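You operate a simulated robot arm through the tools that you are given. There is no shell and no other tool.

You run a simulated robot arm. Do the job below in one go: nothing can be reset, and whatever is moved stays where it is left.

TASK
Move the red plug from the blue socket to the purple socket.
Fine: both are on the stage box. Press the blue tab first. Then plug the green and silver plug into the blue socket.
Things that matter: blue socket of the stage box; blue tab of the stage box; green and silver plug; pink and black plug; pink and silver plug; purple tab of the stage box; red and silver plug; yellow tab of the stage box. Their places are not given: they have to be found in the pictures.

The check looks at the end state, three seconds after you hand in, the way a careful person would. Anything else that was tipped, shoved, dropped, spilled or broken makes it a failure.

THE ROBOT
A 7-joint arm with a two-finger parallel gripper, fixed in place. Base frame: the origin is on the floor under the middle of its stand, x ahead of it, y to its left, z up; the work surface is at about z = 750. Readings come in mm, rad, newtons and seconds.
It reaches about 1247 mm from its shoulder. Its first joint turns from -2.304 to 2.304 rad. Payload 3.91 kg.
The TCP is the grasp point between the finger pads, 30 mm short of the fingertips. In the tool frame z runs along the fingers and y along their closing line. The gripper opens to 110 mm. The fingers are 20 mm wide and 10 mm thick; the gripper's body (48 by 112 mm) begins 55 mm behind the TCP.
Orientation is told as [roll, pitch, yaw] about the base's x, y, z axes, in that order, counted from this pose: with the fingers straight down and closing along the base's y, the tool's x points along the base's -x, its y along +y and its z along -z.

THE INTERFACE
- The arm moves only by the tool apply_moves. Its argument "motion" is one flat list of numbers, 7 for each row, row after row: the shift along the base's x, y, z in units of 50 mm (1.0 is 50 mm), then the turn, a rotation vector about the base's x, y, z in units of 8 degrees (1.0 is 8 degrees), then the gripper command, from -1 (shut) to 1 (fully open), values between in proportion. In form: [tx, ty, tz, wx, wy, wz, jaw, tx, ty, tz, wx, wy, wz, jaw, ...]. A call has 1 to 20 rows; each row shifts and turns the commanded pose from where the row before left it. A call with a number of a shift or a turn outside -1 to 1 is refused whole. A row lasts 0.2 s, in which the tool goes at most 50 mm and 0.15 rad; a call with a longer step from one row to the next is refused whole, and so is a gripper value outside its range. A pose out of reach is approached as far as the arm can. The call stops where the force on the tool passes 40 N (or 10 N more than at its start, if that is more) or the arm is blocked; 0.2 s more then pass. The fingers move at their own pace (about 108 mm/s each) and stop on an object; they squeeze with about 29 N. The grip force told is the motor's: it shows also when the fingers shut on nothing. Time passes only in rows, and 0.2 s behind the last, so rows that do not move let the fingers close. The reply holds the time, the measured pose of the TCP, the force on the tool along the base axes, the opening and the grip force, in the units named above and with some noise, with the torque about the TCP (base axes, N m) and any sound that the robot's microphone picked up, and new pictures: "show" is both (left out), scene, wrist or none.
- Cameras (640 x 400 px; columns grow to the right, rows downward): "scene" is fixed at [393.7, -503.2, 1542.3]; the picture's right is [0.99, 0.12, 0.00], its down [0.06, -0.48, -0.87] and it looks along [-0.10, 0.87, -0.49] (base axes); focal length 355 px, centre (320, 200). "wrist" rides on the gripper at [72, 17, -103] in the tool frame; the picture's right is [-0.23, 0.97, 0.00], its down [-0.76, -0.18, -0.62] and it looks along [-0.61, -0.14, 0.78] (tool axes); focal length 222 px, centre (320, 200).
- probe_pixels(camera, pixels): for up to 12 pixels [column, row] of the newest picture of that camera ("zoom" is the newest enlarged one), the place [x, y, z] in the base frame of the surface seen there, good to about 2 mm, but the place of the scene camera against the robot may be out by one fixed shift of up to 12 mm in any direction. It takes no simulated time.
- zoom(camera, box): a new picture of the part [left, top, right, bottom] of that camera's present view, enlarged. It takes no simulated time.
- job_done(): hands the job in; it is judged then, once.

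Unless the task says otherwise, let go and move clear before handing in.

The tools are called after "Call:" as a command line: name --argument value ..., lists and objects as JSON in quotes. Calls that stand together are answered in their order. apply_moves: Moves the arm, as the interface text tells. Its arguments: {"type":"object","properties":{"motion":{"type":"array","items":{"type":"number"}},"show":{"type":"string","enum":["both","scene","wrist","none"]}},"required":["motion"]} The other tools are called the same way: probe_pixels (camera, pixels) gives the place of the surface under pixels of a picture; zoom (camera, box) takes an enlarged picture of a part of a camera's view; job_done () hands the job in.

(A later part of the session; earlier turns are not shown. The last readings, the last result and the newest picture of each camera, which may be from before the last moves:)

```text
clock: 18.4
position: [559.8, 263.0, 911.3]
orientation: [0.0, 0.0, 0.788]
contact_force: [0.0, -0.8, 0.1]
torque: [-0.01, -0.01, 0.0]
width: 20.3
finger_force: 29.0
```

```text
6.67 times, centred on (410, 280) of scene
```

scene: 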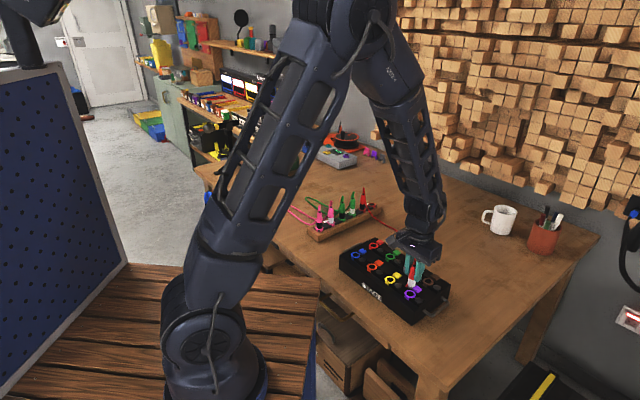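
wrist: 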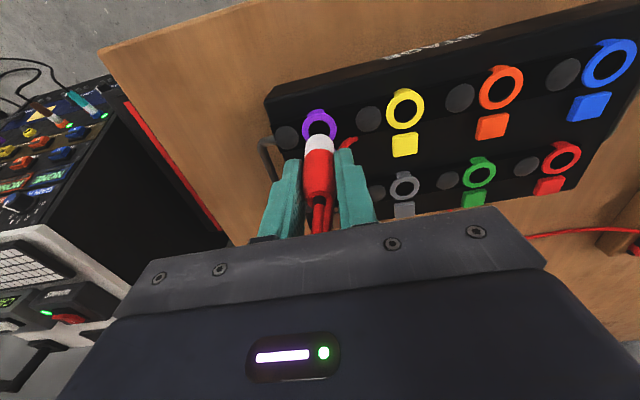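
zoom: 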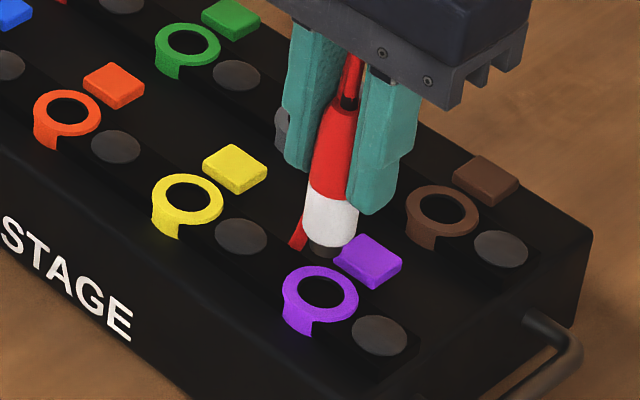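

The ring centre and plug axis line up (zoom columns 317 and 317.5). I'll lower slowly until the nose enters the socket.

Call:
apply_moves --motion '[0, 0, -0.2, 0, 0, 0, -1, 0, 0, -0.15, 0, 0, 0, -1, 0, 0, -0.1, 0, 0, 0, -1, 0, 0, 0, 0, 0, 0, -1]'

Call:
zoom --camera "wrist" --box '[280, 90, 360, 170]'

Call:
zoom --camera "scene" --box '[380, 250, 440, 310]'

```text
clock: 19.4
position: [559.8, 263.4, 889.8]
orientation: [-0.002, -0.001, 0.787]
contact_force: [0.1, -0.8, -0.8]
torque: [0.0, 0.01, 0.03]
width: 20.5
finger_force: 29.4
```

scene: 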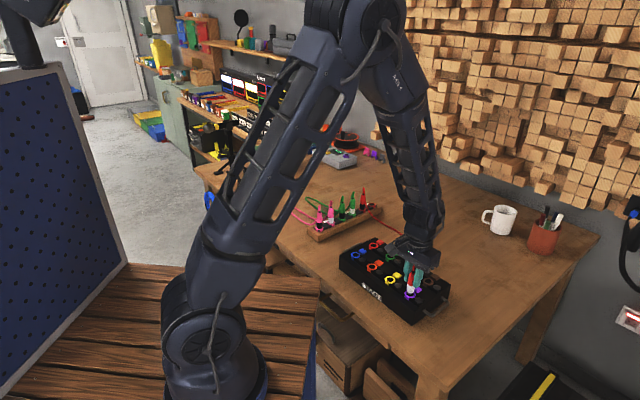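
wrist: 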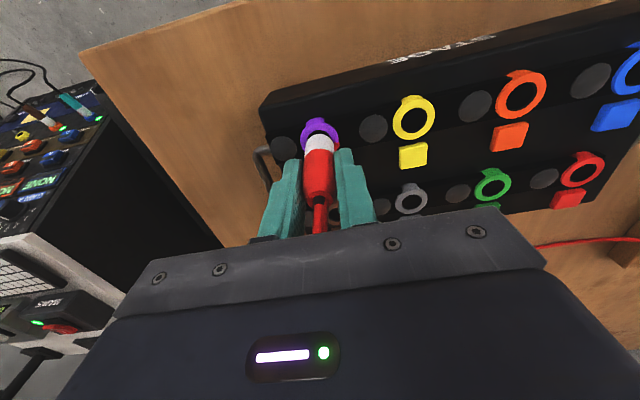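

```text
5.00 times, centred on (320, 130) of wrist
```

zoom: 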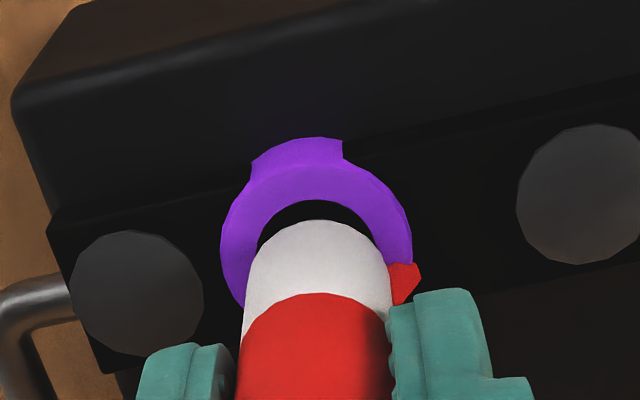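

```text
6.67 times, centred on (410, 280) of scene
```

zoom: 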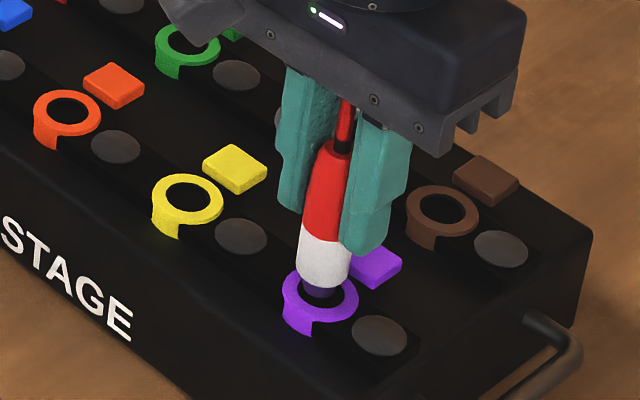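

The nose is at the mouth of the purple socket and looks centred. I'll keep lowering in small steps, watching the force.

Call:
apply_moves --motion '[0, 0, -0.05, 0, 0, 0, -1, 0, 0, -0.05, 0, 0, 0, -1, 0, 0, -0.05, 0, 0, 0, -1, 0, 0, -0.03, 0, 0, 0, -1]'

Call:
zoom --camera "scene" --box '[380, 250, 440, 310]'

Call:
zoom --camera "wrist" --box '[280, 90, 360, 170]'

```text
clock: 20.4
position: [559.9, 262.0, 882.1]
orientation: [0.001, -0.001, 0.788]
contact_force: [0.7, -0.1, -0.9]
torque: [0.01, 0.02, -0.01]
width: 20.6
finger_force: 29.0
```

scene: 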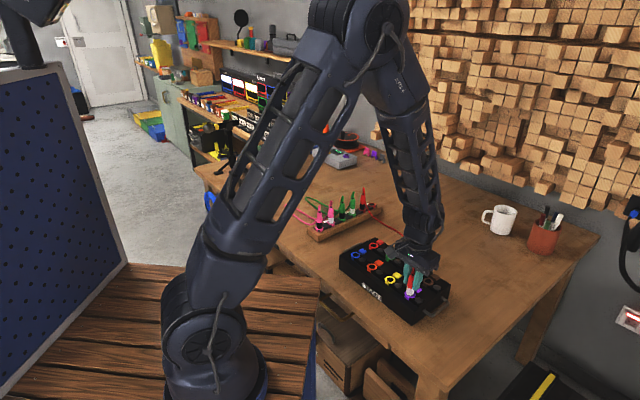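
wrist: 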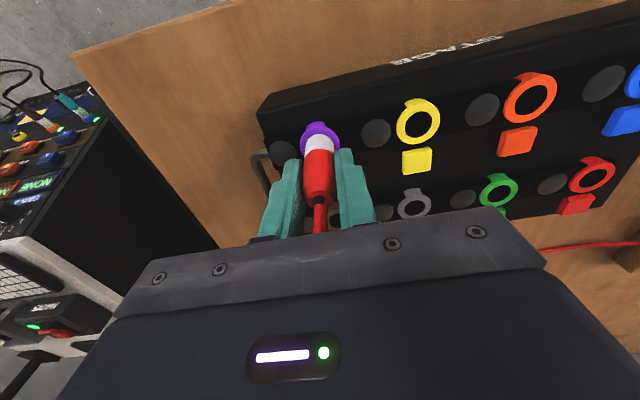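

```text
6.67 times, centred on (410, 280) of scene
```

zoom: 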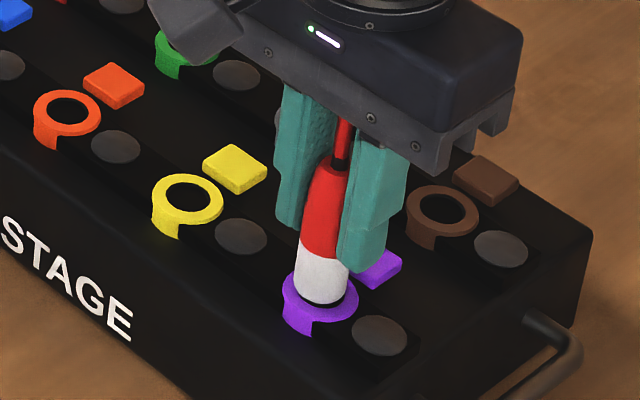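

```text
5.00 times, centred on (320, 130) of wrist
```

zoom: 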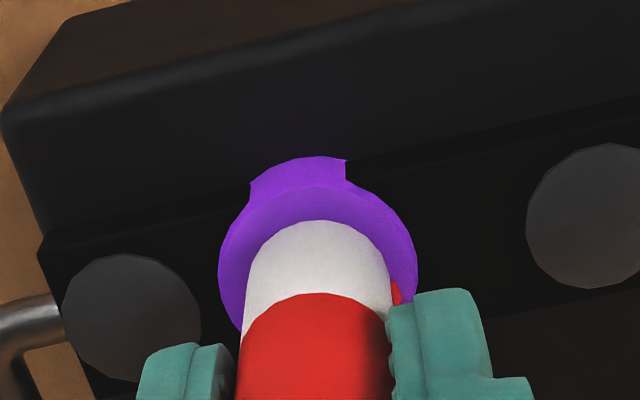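

The nose is in the socket with almost no force. I'll press on in 1–1.5 mm steps until it seats, watching for a click or the lamp beside it.

Call:
apply_moves --motion '[0, 0, -0.03, 0, 0, 0, -1, 0, 0, -0.03, 0, 0, 0, -1, 0, 0, -0.03, 0, 0, 0, -1]'

Call:
zoom --camera "scene" --box '[380, 250, 440, 310]'

```text
clock: 21.2
position: [561.2, 263.2, 877.8]
orientation: [0.0, -0.003, 0.788]
contact_force: [-2.5, -3.0, 19.7]
torque: [-0.16, 0.16, -0.01]
width: 20.6
finger_force: 29.2
```

scene: 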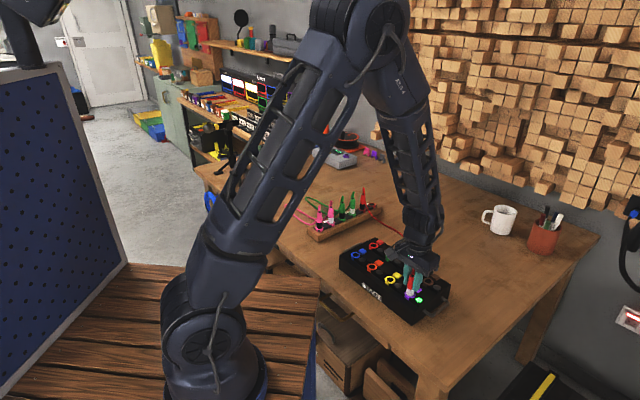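
wrist: 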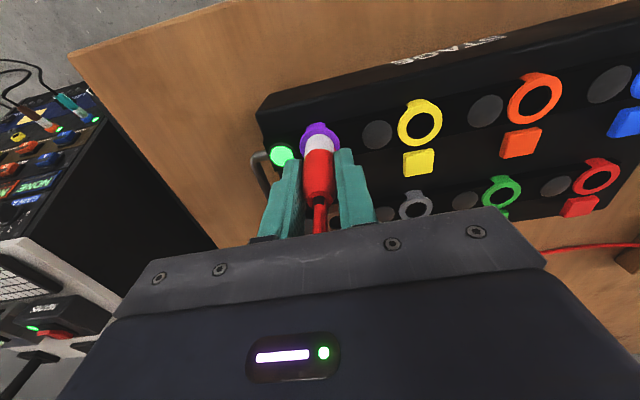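

```text
6.67 times, centred on (410, 280) of scene
```

zoom: 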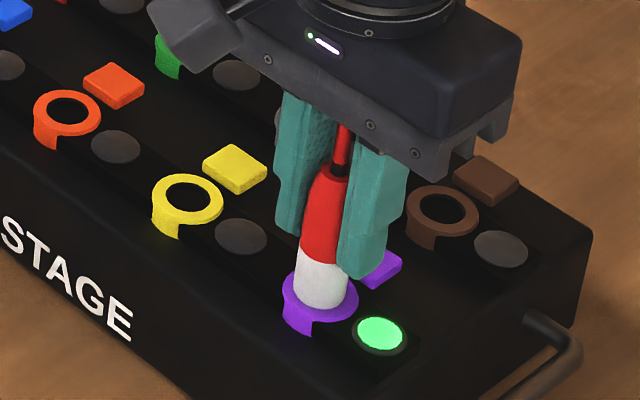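

The lamp beside the purple socket is now green at (282,155) and the push force is 20 N, so the plug is seated. I'll ease off, open the fingers and rise clear.

Call:
apply_moves --motion '[0, 0, 0.02, 0, 0, 0, -0.6, 0, 0, 0, 0, 0, 0, -0.3, 0, 0, 0, 0, 0, 0, 0.1, 0, 0, 0, 0, 0, 0, 0.3, 0, 0, 0, 0, 0, 0, 0.3]'

Call:
zoom --camera "scene" --box '[370, 230, 450, 310]'

```text
clock: 22.4
position: [560.6, 262.6, 877.1]
orientation: [0.0, 0.0, 0.786]
contact_force: [0.2, 0.4, -0.2]
torque: [-0.02, 0.0, 0.03]
width: 71.9
finger_force: 0.1
```

scene: 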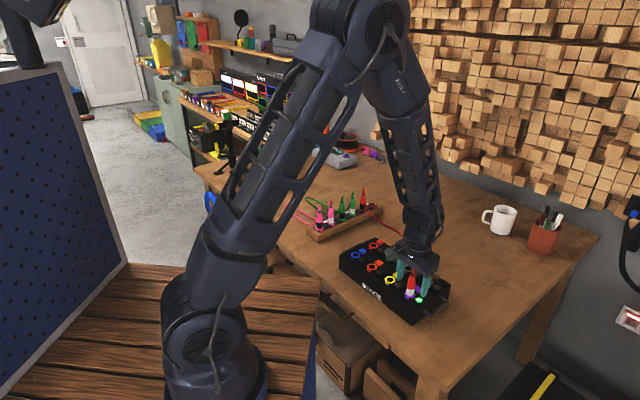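
wrist: 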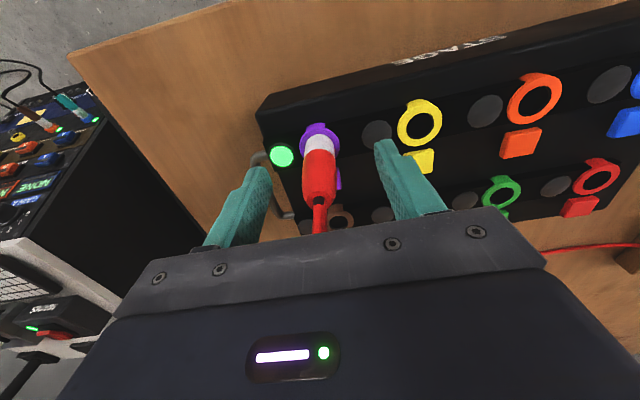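

```text
5.00 times, centred on (410, 270) of scene
```

zoom: 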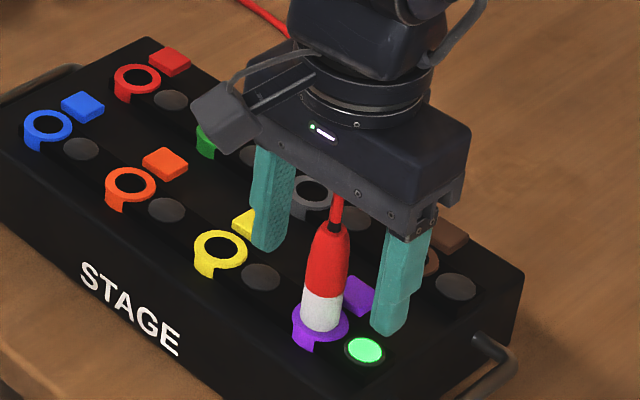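

The red plug stands straight in the purple socket with the lamp green. I'll rise straight up and go to the rack, looking for the green/silver plug around (382,726).

Call:
apply_moves --motion '[0, 0, 0.5, 0, 0, 0, 0.3, 0, 0, 0.9, 0, 0, 0, 0.3, 0, 0, 0.9, 0, 0, 0, 0.3, 0, 0, 0.5, 0, 0, 0, 0.3, -0.33, 0.87, 0, 0, 0, 0, 1, -0.33, 0.87, 0, 0, 0, 0, 1, -0.33, 0.87, 0, 0, 0, 0, 1, -0.33, 0.87, 0, 0, 0, 0, 1, -0.33, 0.87, 0, 0, 0, 0, 1, -0.33, 0.87, 0, 0, 0, 0, 1, -0.33, 0.87, 0, 0, 0, 0, 1, -0.33, 0.87, 0, 0, 0, 0, 1, -0.33, 0.87, 0, 0, 0, 0, 1, -0.33, 0.87, 0, 0, 0, 0, 1, 0, 0, 0, 0, 0, 0, 1]'

Call:
zoom --camera "scene" --box '[330, 220, 460, 330]'

```text
clock: 25.6
position: [396.6, 698.6, 1017.1]
orientation: [0.002, 0.001, 0.788]
contact_force: [0.4, -0.3, -0.2]
torque: [-0.01, 0.02, 0.01]
width: 110.2
finger_force: 0.0
```

scene: 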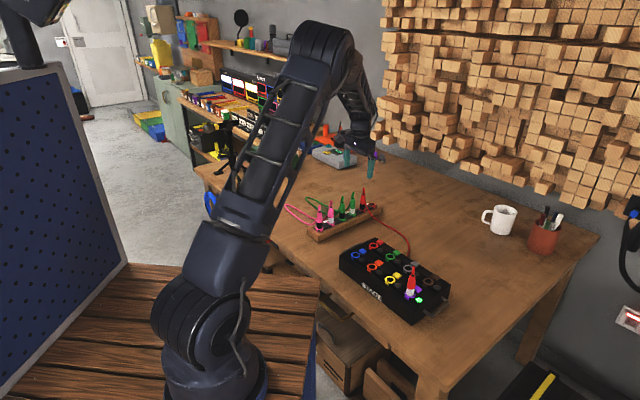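
wrist: 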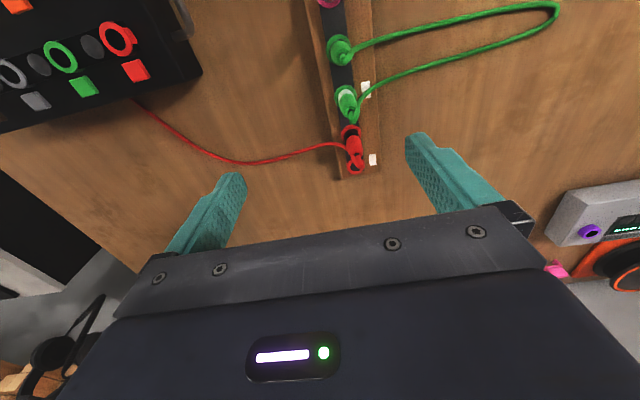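

```text
3.64 times, centred on (395, 275) of scene
```

zoom: 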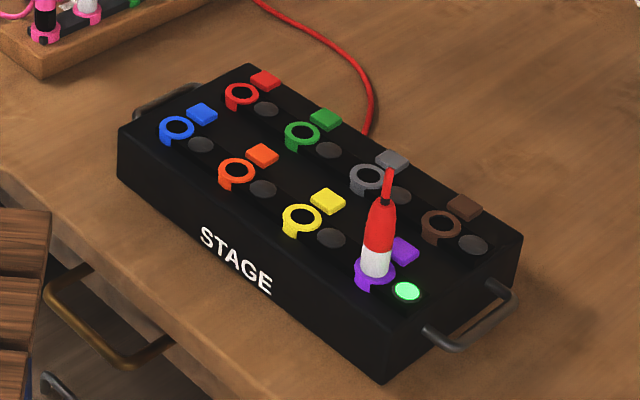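

The green/silver plug is at (347,103) in the wrist view, with its cable running to the image's right. I'll zoom in and probe it.

Call:
zoom --camera "wrist" --box '[290, 20, 420, 180]'

Call:
zoom --camera "wrist" --box '[320, 70, 390, 140]'

Call:
zoom --camera "scene" --box '[320, 180, 390, 230]'

Call:
probe_pixels --camera "wrist" --pixels '[[337, 98], [346, 88], [346, 97], [350, 106], [353, 117], [360, 99], [365, 85], [335, 50], [352, 148], [355, 165], [345, 62], [329, 110]]'

```text
2.50 times, centred on (355, 100) of wrist
```

zoom: 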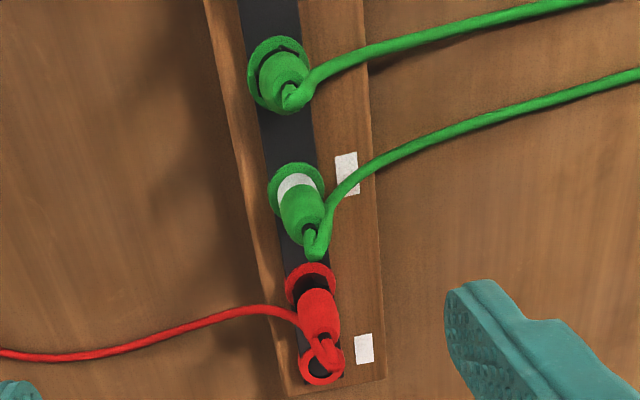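

```text
5.71 times, centred on (355, 105) of wrist
```

zoom: 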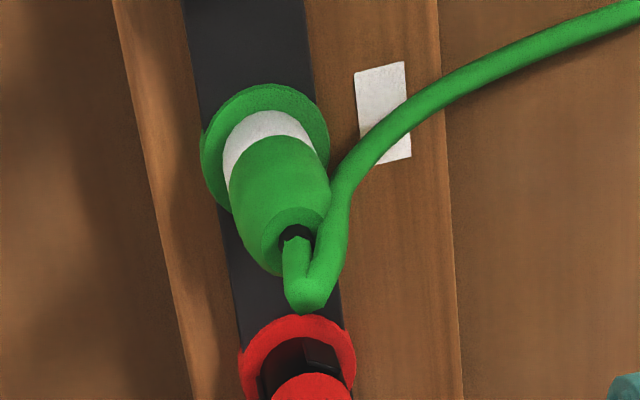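

```text
8.00 times, centred on (355, 205) of scene
```

zoom: 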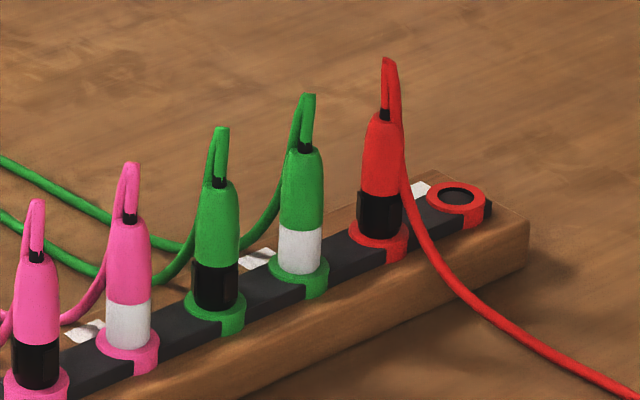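

```text
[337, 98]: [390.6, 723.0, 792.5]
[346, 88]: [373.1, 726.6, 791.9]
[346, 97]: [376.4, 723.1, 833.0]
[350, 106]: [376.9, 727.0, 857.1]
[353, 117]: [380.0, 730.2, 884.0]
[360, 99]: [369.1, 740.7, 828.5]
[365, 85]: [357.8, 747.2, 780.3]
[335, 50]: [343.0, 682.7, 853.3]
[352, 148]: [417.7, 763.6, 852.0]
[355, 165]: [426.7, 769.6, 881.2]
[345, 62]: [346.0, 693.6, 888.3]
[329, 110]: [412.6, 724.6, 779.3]
```

The ring centre of the green/silver plug works out at (383,732), with the ring top at z≈792 and the tip at ≈890. Its cable hangs on the far side of the rack. I'll turn the tool to yaw -44° so the fingers close along the rack and miss the cable. They'll fit narrowly in the 55 mm gaps between neighbours.

Call:
apply_moves --motion '[-0.023, 0.056, 0, 0, 0, -0.932, -0.2, -0.023, 0.056, 0, 0, 0, -0.932, -0.2, -0.023, 0.056, 0, 0, 0, -0.932, -0.2, -0.023, 0.056, 0, 0, 0, -0.932, -0.2, -0.023, 0.056, 0, 0, 0, -0.932, -0.2, -0.023, 0.056, 0, 0, 0, -0.932, -0.2, -0.023, 0.056, 0, 0, 0, -0.932, -0.2, -0.023, 0.056, 0, 0, 0, -0.932, -0.2, -0.023, 0.056, 0, 0, 0, -0.932, -0.2, -0.023, 0.056, 0, 0, 0, -0.932, -0.2, -0.023, 0.056, 0, 0, 0, -0.932, -0.2, -0.023, 0.056, 0, 0, 0, -0.932, -0.2, 0, 0, 0, 0, 0, 0, -0.2]'

Call:
zoom --camera "wrist" --box '[240, 50, 400, 210]'

```text
clock: 28.4
position: [382.6, 732.2, 1017.8]
orientation: [0.0, -0.001, -0.775]
contact_force: [1.1, 0.7, -0.1]
torque: [0.03, 0.03, 0.01]
width: 44.1
finger_force: 0.0
```

scene: 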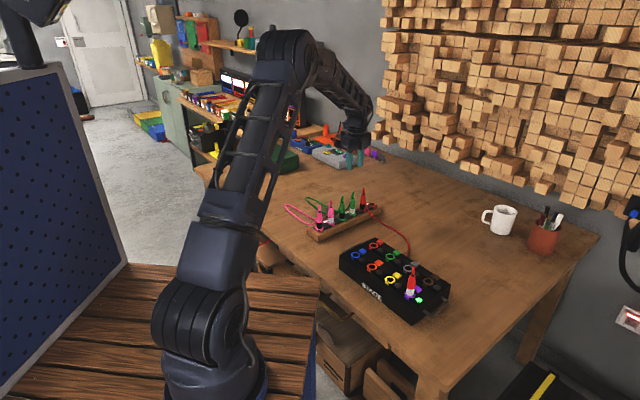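
wrist: 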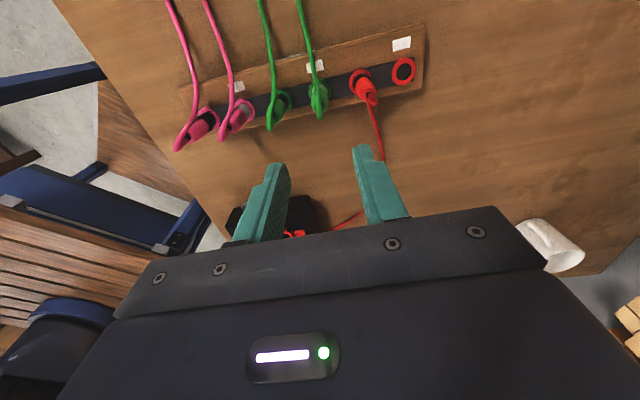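

```text
2.50 times, centred on (320, 130) of wrist
```

zoom: 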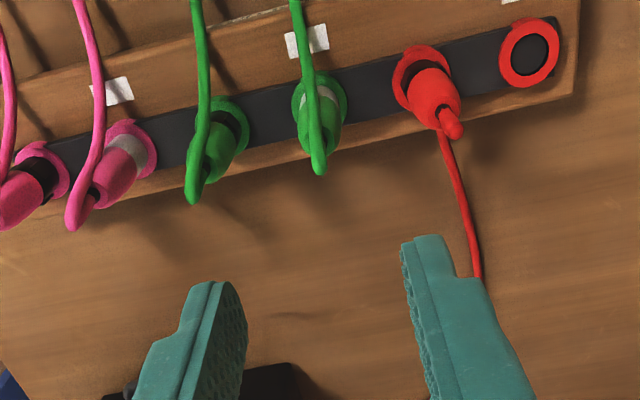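

The green/silver plug is centred between the fingers' columns; ring-centre estimates from both views agree with the tool position to about 1 mm. I'll lower to just above the tip heights and check.

Call:
apply_moves --motion '[0, 0, -0.9, 0, 0, 0, -0.2, 0, 0, -0.8, 0, 0, 0, -0.2, 0, 0, 0, 0, 0, 0, -0.2]'

Call:
zoom --camera "wrist" --box '[240, 80, 400, 240]'

Call:
zoom --camera "scene" --box '[310, 150, 400, 230]'

```text
clock: 29.2
position: [381.6, 732.0, 932.2]
orientation: [0.001, -0.001, -0.777]
contact_force: [0.1, 0.7, -0.8]
torque: [-0.02, -0.01, 0.04]
width: 43.8
finger_force: 0.0
```

scene: 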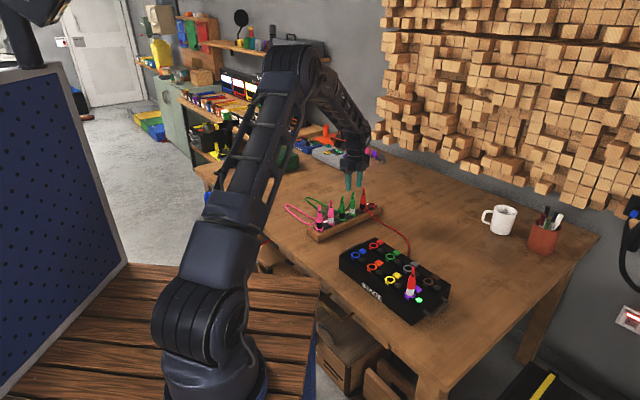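
wrist: 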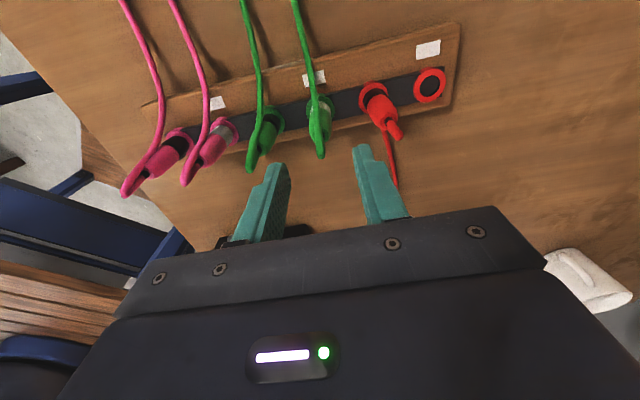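

```text
2.50 times, centred on (320, 160) of wrist
```

zoom: 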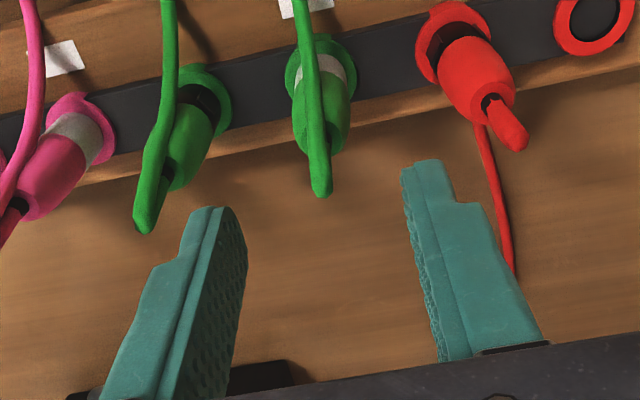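

```text
5.00 times, centred on (355, 190) of scene
```

zoom: 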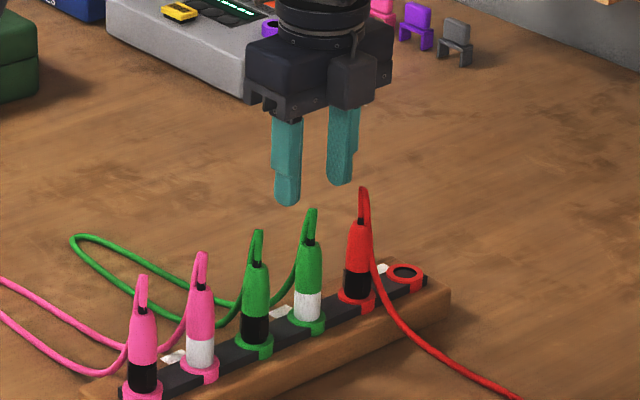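

The fingers straddle the green/silver tip at scene-zoom (312,210), between its neighbours. I'll lower part way and check clearances again.

Call:
apply_moves --motion '[0, 0, -0.5, 0, 0, 0, -0.2, 0, 0, -0.4, 0, 0, 0, -0.2, 0, 0, 0, 0, 0, 0, -0.2]'

Call:
zoom --camera "wrist" --box '[240, 80, 400, 240]'

Call:
zoom --camera "scene" --box '[310, 160, 400, 240]'

```text
clock: 30.0
position: [381.6, 731.8, 887.9]
orientation: [0.0, 0.001, -0.776]
contact_force: [-0.2, -0.2, -0.6]
torque: [-0.03, -0.01, 0.0]
width: 43.7
finger_force: 0.0
```

scene: 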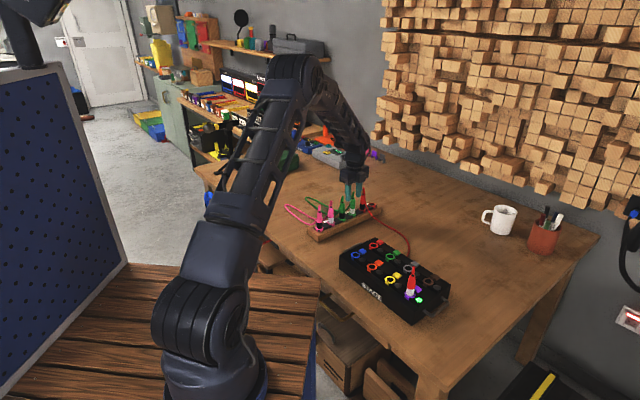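
wrist: 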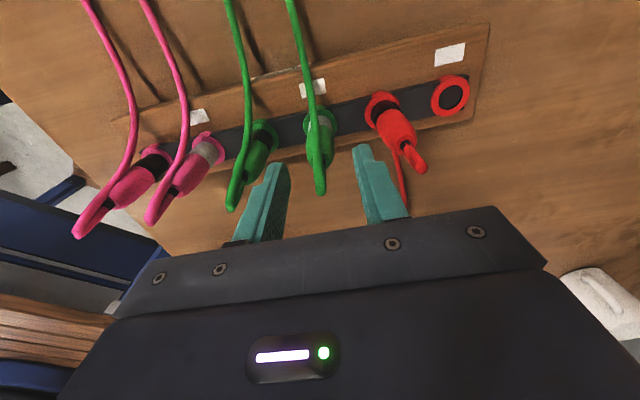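

```text
2.50 times, centred on (320, 160) of wrist
```

zoom: 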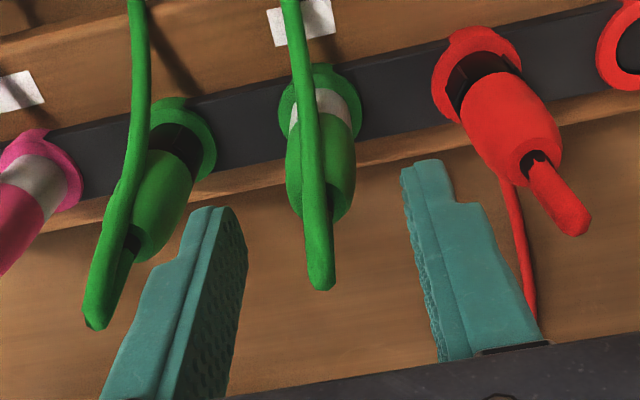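

```text
5.00 times, centred on (355, 200) of scene
```

zoom: 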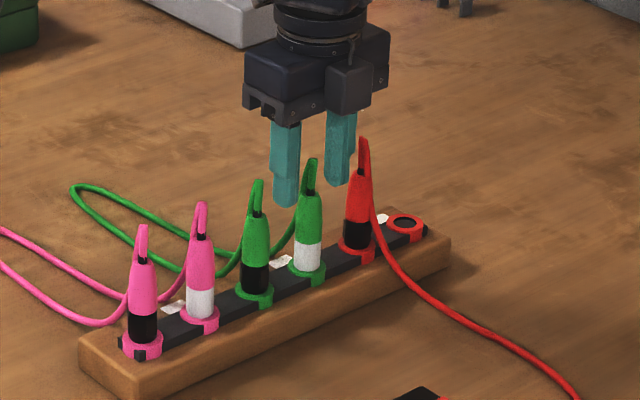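

Clearances to the green/black plug on the left and the red/black plug on the right both look fine. I'll lower to TCP z≈850, with the palm still about 15 mm above the tips.

Call:
apply_moves --motion '[0.01, 0.01, -0.3, 0, 0, 0, -0.2, 0, 0, -0.3, 0, 0, 0, -0.2, 0, 0, -0.16, 0, 0, 0, -0.2, 0, 0, 0, 0, 0, 0, -0.2]'

Call:
zoom --camera "wrist" --box '[240, 80, 400, 240]'

Call:
zoom --camera "scene" --box '[310, 160, 400, 240]'

```text
clock: 31.0
position: [383.8, 731.0, 848.9]
orientation: [0.001, 0.001, -0.776]
contact_force: [-0.5, -0.1, 0.3]
torque: [-0.01, 0.02, 0.0]
width: 43.8
finger_force: 0.1
```

scene: 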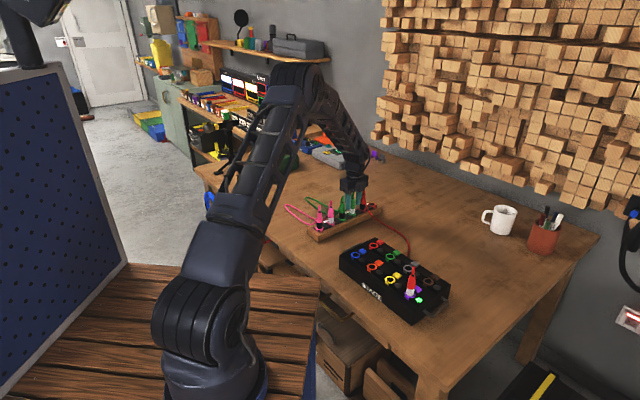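
wrist: 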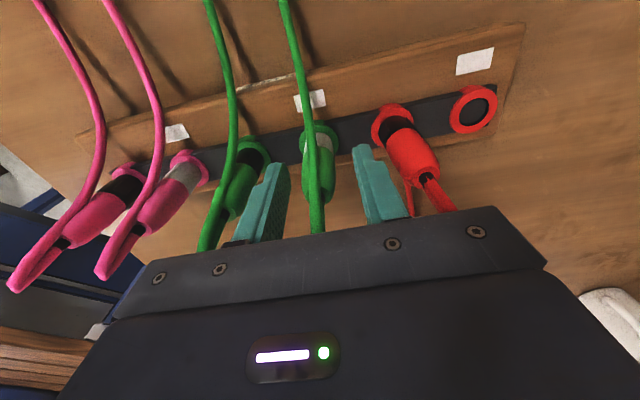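

```text
2.50 times, centred on (320, 160) of wrist
```

zoom: 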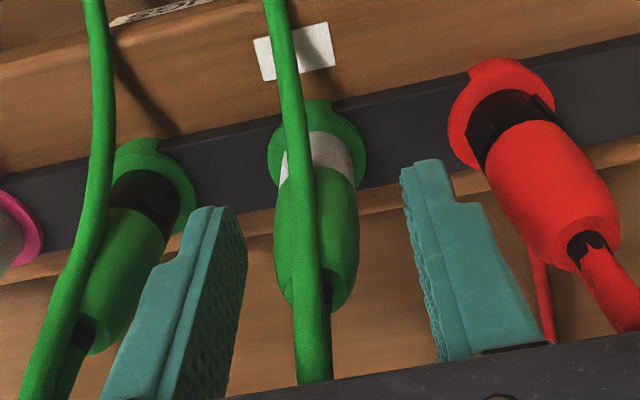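

```text
5.00 times, centred on (355, 200) of scene
```

zoom: 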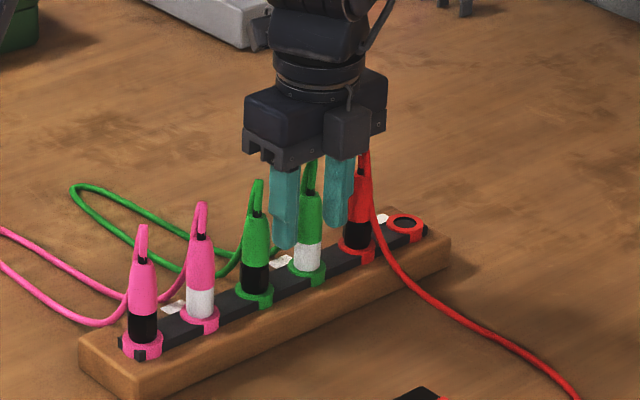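

The fingers are around the green/silver plug body with clear space to both neighbours. Closing gradually.

Call:
apply_moves --motion '[0, 0, 0, 0, 0, 0, -0.35, 0, 0, 0, 0, 0, 0, -0.45, 0, 0, 0, 0, 0, 0, -0.55, 0, 0, 0, 0, 0, 0, -0.65, 0, 0, 0, 0, 0, 0, -1, 0, 0, 0, 0, 0, 0, -1]'

Call:
zoom --camera "wrist" --box '[240, 80, 400, 240]'

Call:
zoom --camera "scene" --box '[310, 160, 400, 240]'

```text
clock: 32.4
position: [383.4, 732.1, 849.0]
orientation: [-0.001, 0.0, -0.777]
contact_force: [0.1, -0.1, 0.4]
torque: [0.01, 0.0, -0.02]
width: 20.2
finger_force: 28.8
```

scene: 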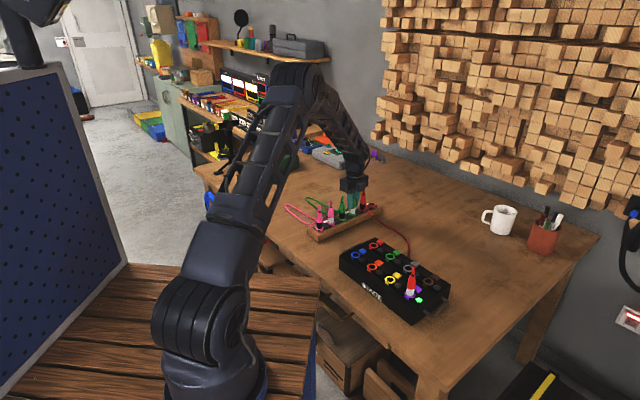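
wrist: 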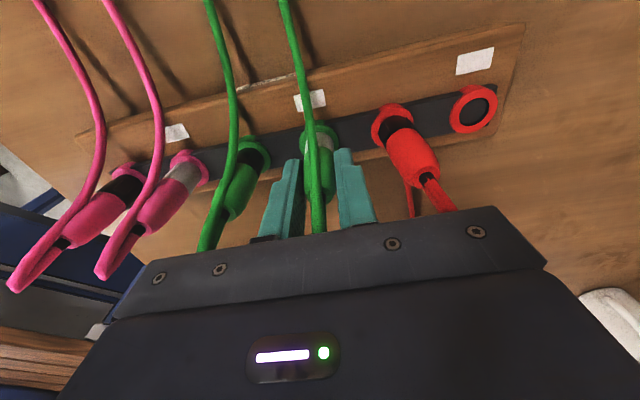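

```text
2.50 times, centred on (320, 160) of wrist
```

zoom: 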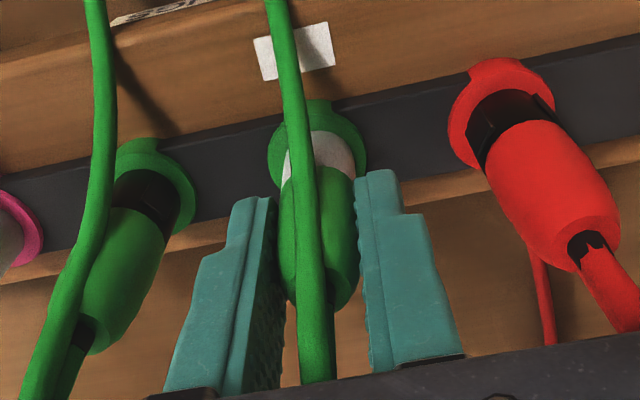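

```text
5.00 times, centred on (355, 200) of scene
```

zoom: 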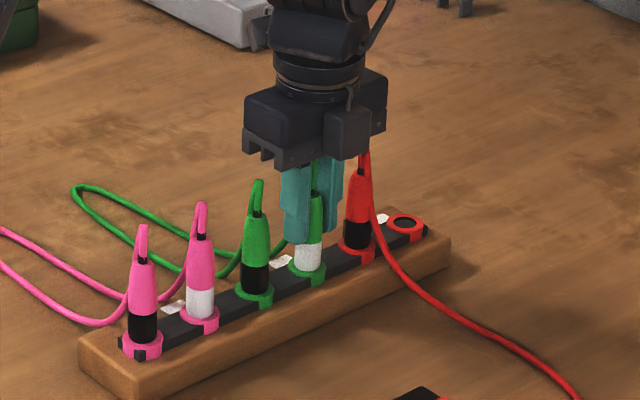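

The green/silver plug is gripped (20.2 mm, 29 N). I'll pull up slowly and watch the force.

Call:
apply_moves --motion '[0, 0, 0.04, 0, 0, 0, -1, 0, 0, 0.08, 0, 0, 0, -1, 0, 0, 0.12, 0, 0, 0, -1, 0, 0, 0.16, 0, 0, 0, -1, 0, 0, 0.2, 0, 0, 0, -1]'

Call:
zoom --camera "scene" --box '[310, 160, 400, 240]'

```text
clock: 33.6
position: [383.9, 732.7, 879.1]
orientation: [0.0, 0.0, -0.777]
contact_force: [0.0, -0.3, -1.0]
torque: [-0.03, 0.03, -0.01]
width: 20.0
finger_force: 28.9
```

scene: 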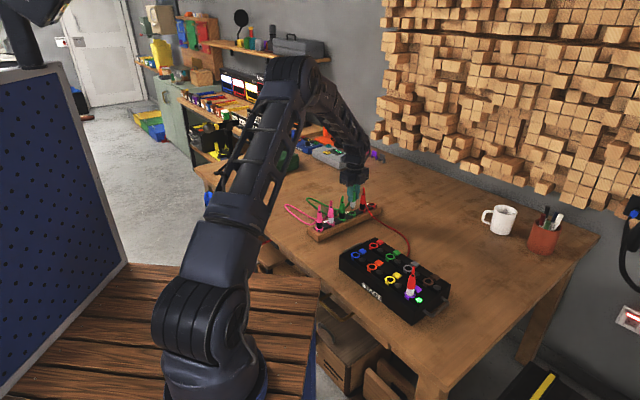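
wrist: 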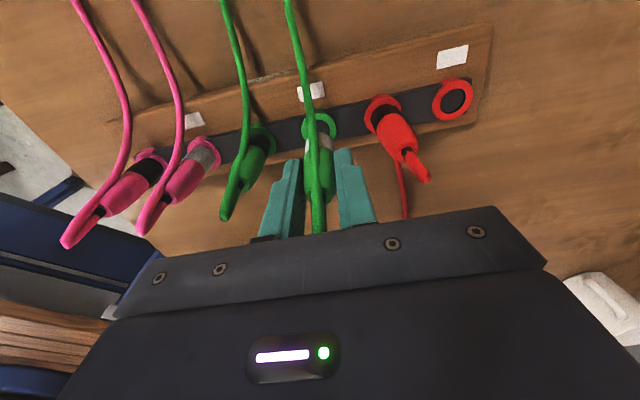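

```text
5.00 times, centred on (355, 200) of scene
```

zoom: 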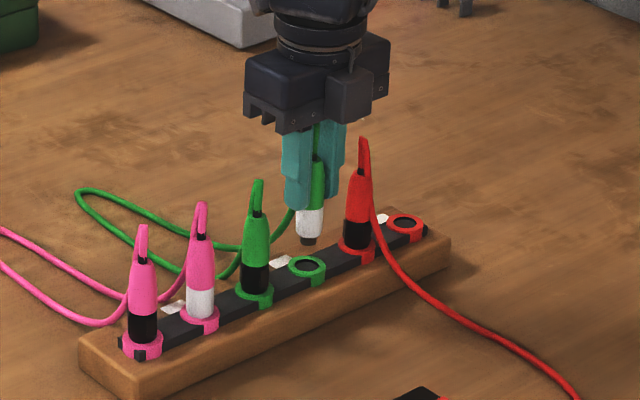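

The green/silver plug is out, and its nose is visible above the green rack ring. I'll lift it well above the neighbours' tips and carry it to above the blue socket at (405,420).

Call:
apply_moves --motion '[0, 0, 0.6, 0, 0, 0, -1, 0, 0, 0.8, 0, 0, 0, -1, 0, 0, 0.8, 0, 0, 0, -1, 0.0614, -0.8914, 0, 0, 0, 0, -1, 0.0614, -0.8914, 0, 0, 0, 0, -1, 0.0614, -0.8914, 0, 0, 0, 0, -1, 0.0614, -0.8914, 0, 0, 0, 0, -1, 0.0614, -0.8914, 0, 0, 0, 0, -1, 0.0614, -0.8914, 0, 0, 0, 0, -1, 0.0614, -0.8914, 0, 0, 0, 0, -1, 0, 0, 0, 0, 0, 0, -1, 0, 0, 0, 0, 0, 0, -1]'

Call:
zoom --camera "scene" --box '[290, 160, 420, 290]'

Call:
zoom --camera "wrist" --box '[260, 60, 380, 240]'

```text
clock: 36.2
position: [403.8, 420.1, 989.1]
orientation: [-0.001, -0.001, -0.775]
contact_force: [0.4, -0.1, -0.8]
torque: [-0.02, -0.02, 0.03]
width: 20.2
finger_force: 29.0
```

scene: 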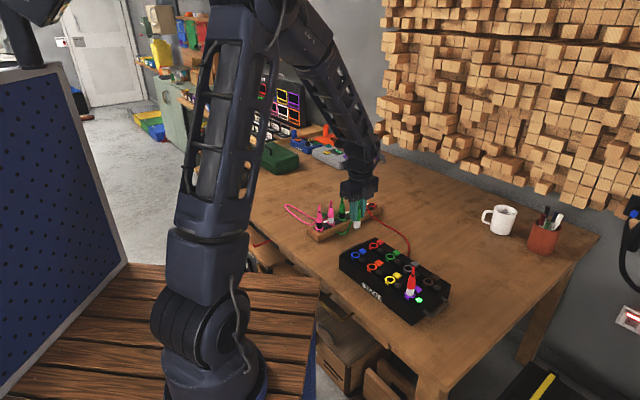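
wrist: 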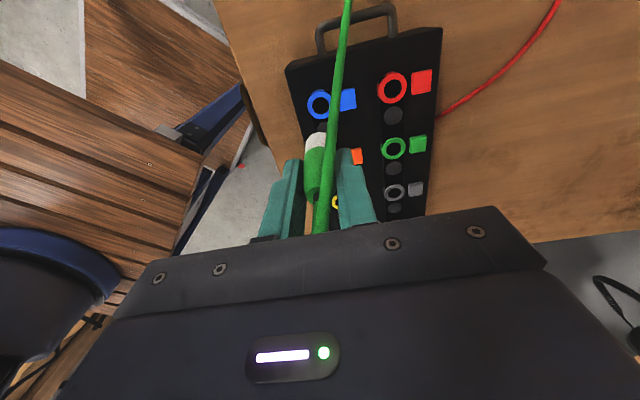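

```text
3.08 times, centred on (355, 225) of scene
```

zoom: 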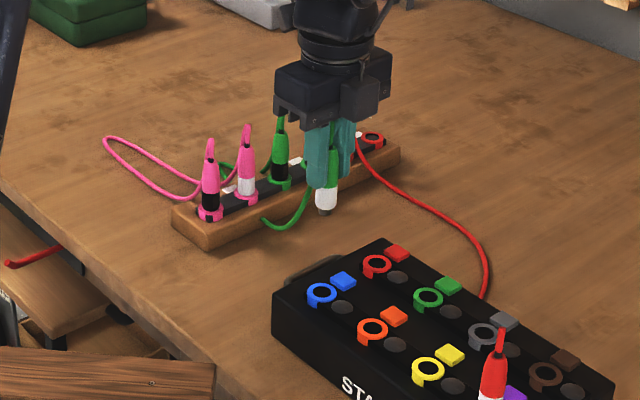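

```text
2.22 times, centred on (320, 150) of wrist
```

zoom: 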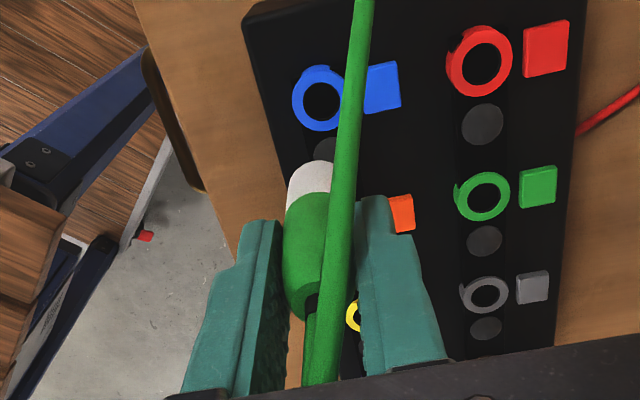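

The blue ring at (320,104) puts its centre at (404,420.5), almost under the tool. I'll shift a touch (+1,-0.5) for the estimated grip offset and lower to about 920. There I can compare the ring's position with the rack view taken at the same relative height.

Call:
apply_moves --motion '[0.02, -0.01, -0.5, 0, 0, 0, -1, 0, 0, -0.5, 0, 0, 0, -1, 0, 0, -0.38, 0, 0, 0, -1, 0, 0, 0, 0, 0, 0, -1]'

Call:
zoom --camera "wrist" --box '[240, 80, 400, 240]'

Call:
zoom --camera "scene" --box '[325, 210, 395, 280]'

```text
clock: 37.2
position: [405.8, 421.9, 920.7]
orientation: [0.0, 0.001, -0.777]
contact_force: [-0.2, 0.0, -1.7]
torque: [-0.03, 0.0, 0.02]
width: 20.1
finger_force: 29.0
```

scene: 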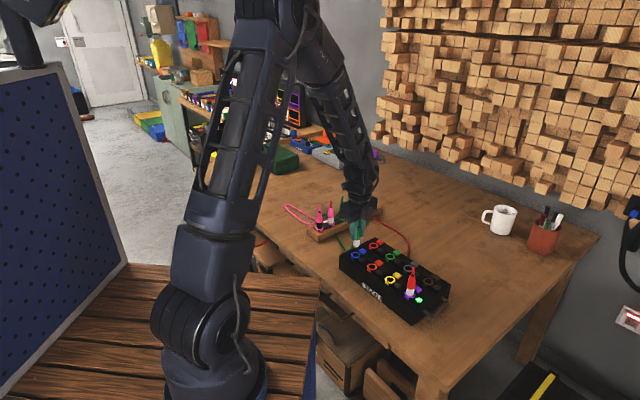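
wrist: 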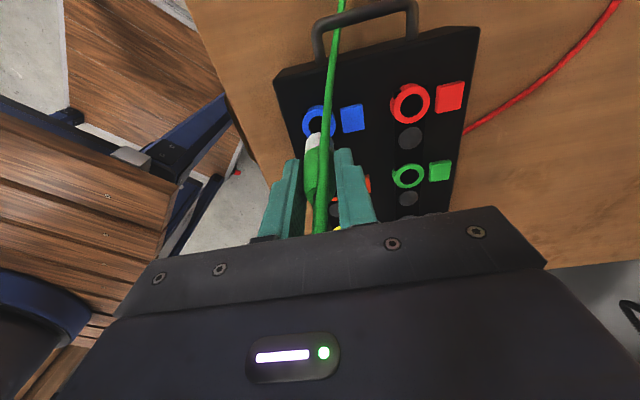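

```text
2.50 times, centred on (320, 160) of wrist
```

zoom: 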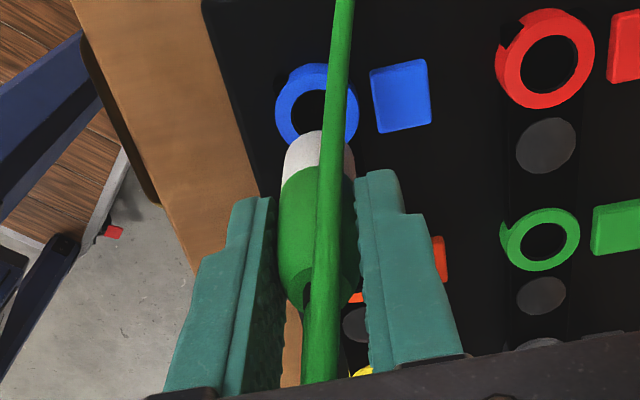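

```text
5.71 times, centred on (360, 245) of scene
```

zoom: 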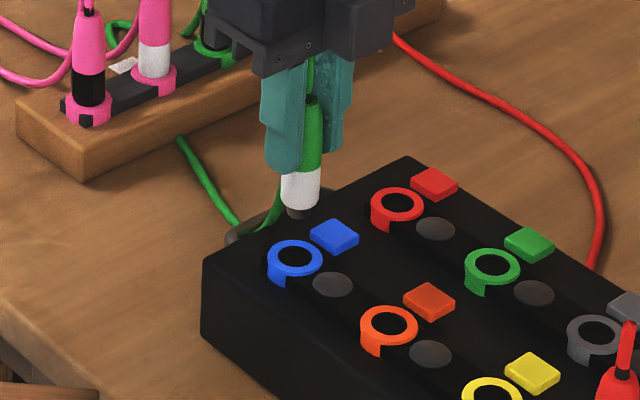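

The blue ring sits at zoom column 317, the same as the rack ring did at this relative height, and the scene view agrees. I'll lower until the nose is just above the socket.

Call:
apply_moves --motion '[0, 0, -0.25, 0, 0, 0, -1, 0, 0, -0.2, 0, 0, 0, -1, 0, 0, 0, 0, 0, 0, -1]'

Call:
zoom --camera "wrist" --box '[280, 90, 360, 170]'

Call:
zoom --camera "scene" --box '[330, 220, 390, 280]'

```text
clock: 38.0
position: [405.7, 419.8, 897.8]
orientation: [0.0, 0.001, -0.776]
contact_force: [0.4, 0.3, 0.4]
torque: [0.01, 0.0, 0.03]
width: 20.2
finger_force: 29.4
```

scene: 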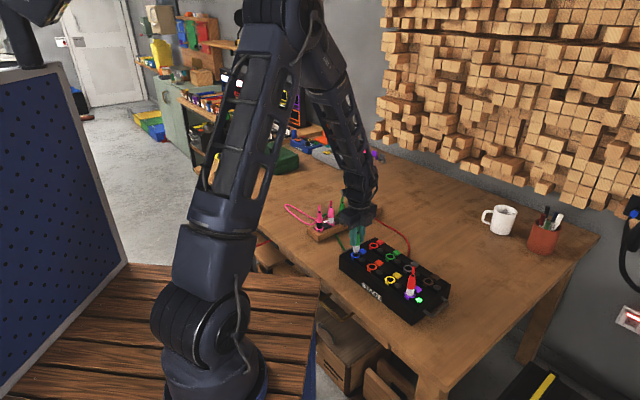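
wrist: 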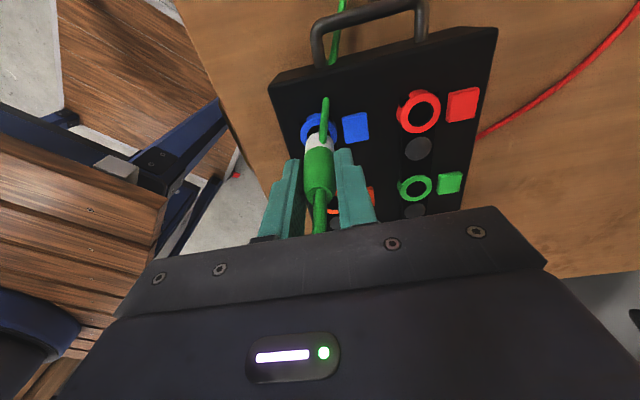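

```text
5.00 times, centred on (320, 130) of wrist
```

zoom: 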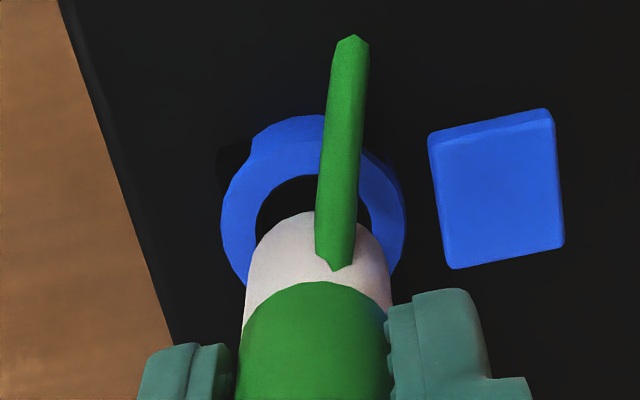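

```text
6.67 times, centred on (360, 250) of scene
```

zoom: 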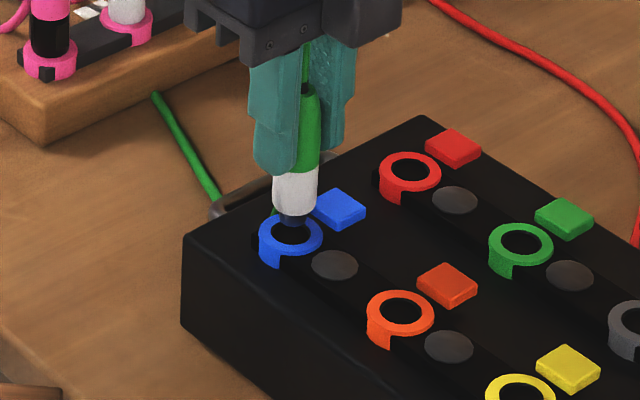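

The nose is just above the blue hole and noticeably narrower than it. I'll nudge by about -0.7 mm in x and lower in small steps.

Call:
apply_moves --motion '[-0.014, 0.003, -0.06, 0, 0, 0, -1, 0, 0, -0.06, 0, 0, 0, -1, 0, 0, -0.06, 0, 0, 0, -1, 0, 0, 0, 0, 0, 0, -1]'

Call:
zoom --camera "wrist" --box '[280, 90, 360, 170]'

Call:
zoom --camera "scene" --box '[330, 220, 390, 280]'

```text
clock: 39.0
position: [405.5, 421.7, 888.9]
orientation: [0.0, -0.001, -0.774]
contact_force: [-0.6, 0.0, -0.4]
torque: [0.02, -0.02, 0.02]
width: 20.0
finger_force: 29.6
```

scene: 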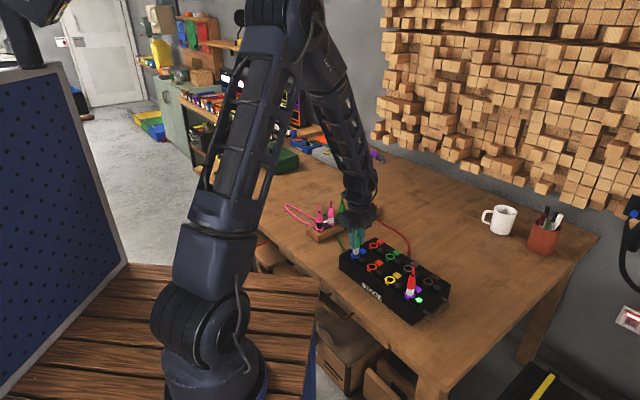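
wrist: 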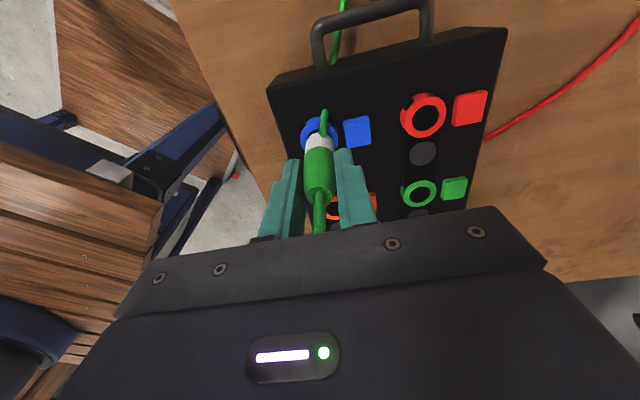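

```text
5.00 times, centred on (320, 130) of wrist
```

zoom: 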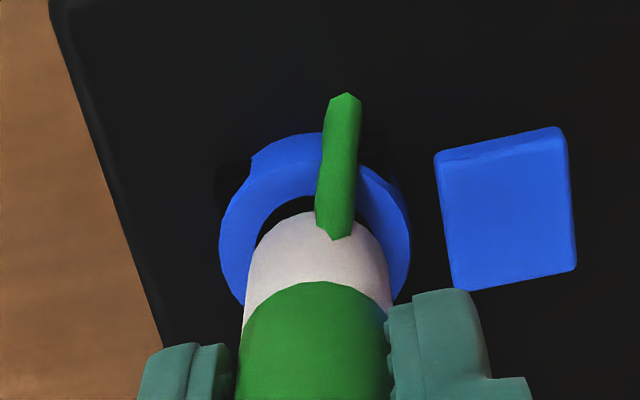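

```text
6.67 times, centred on (360, 250) of scene
```

zoom: 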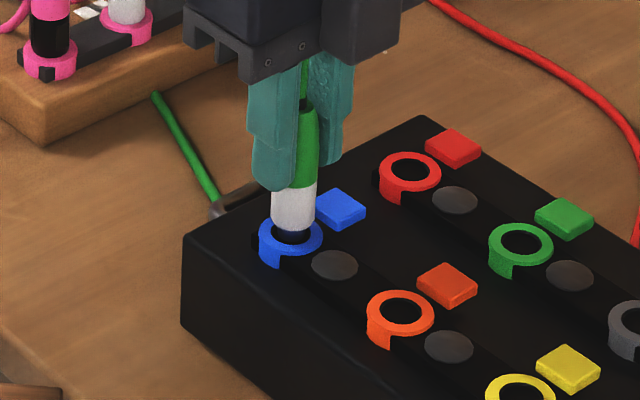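

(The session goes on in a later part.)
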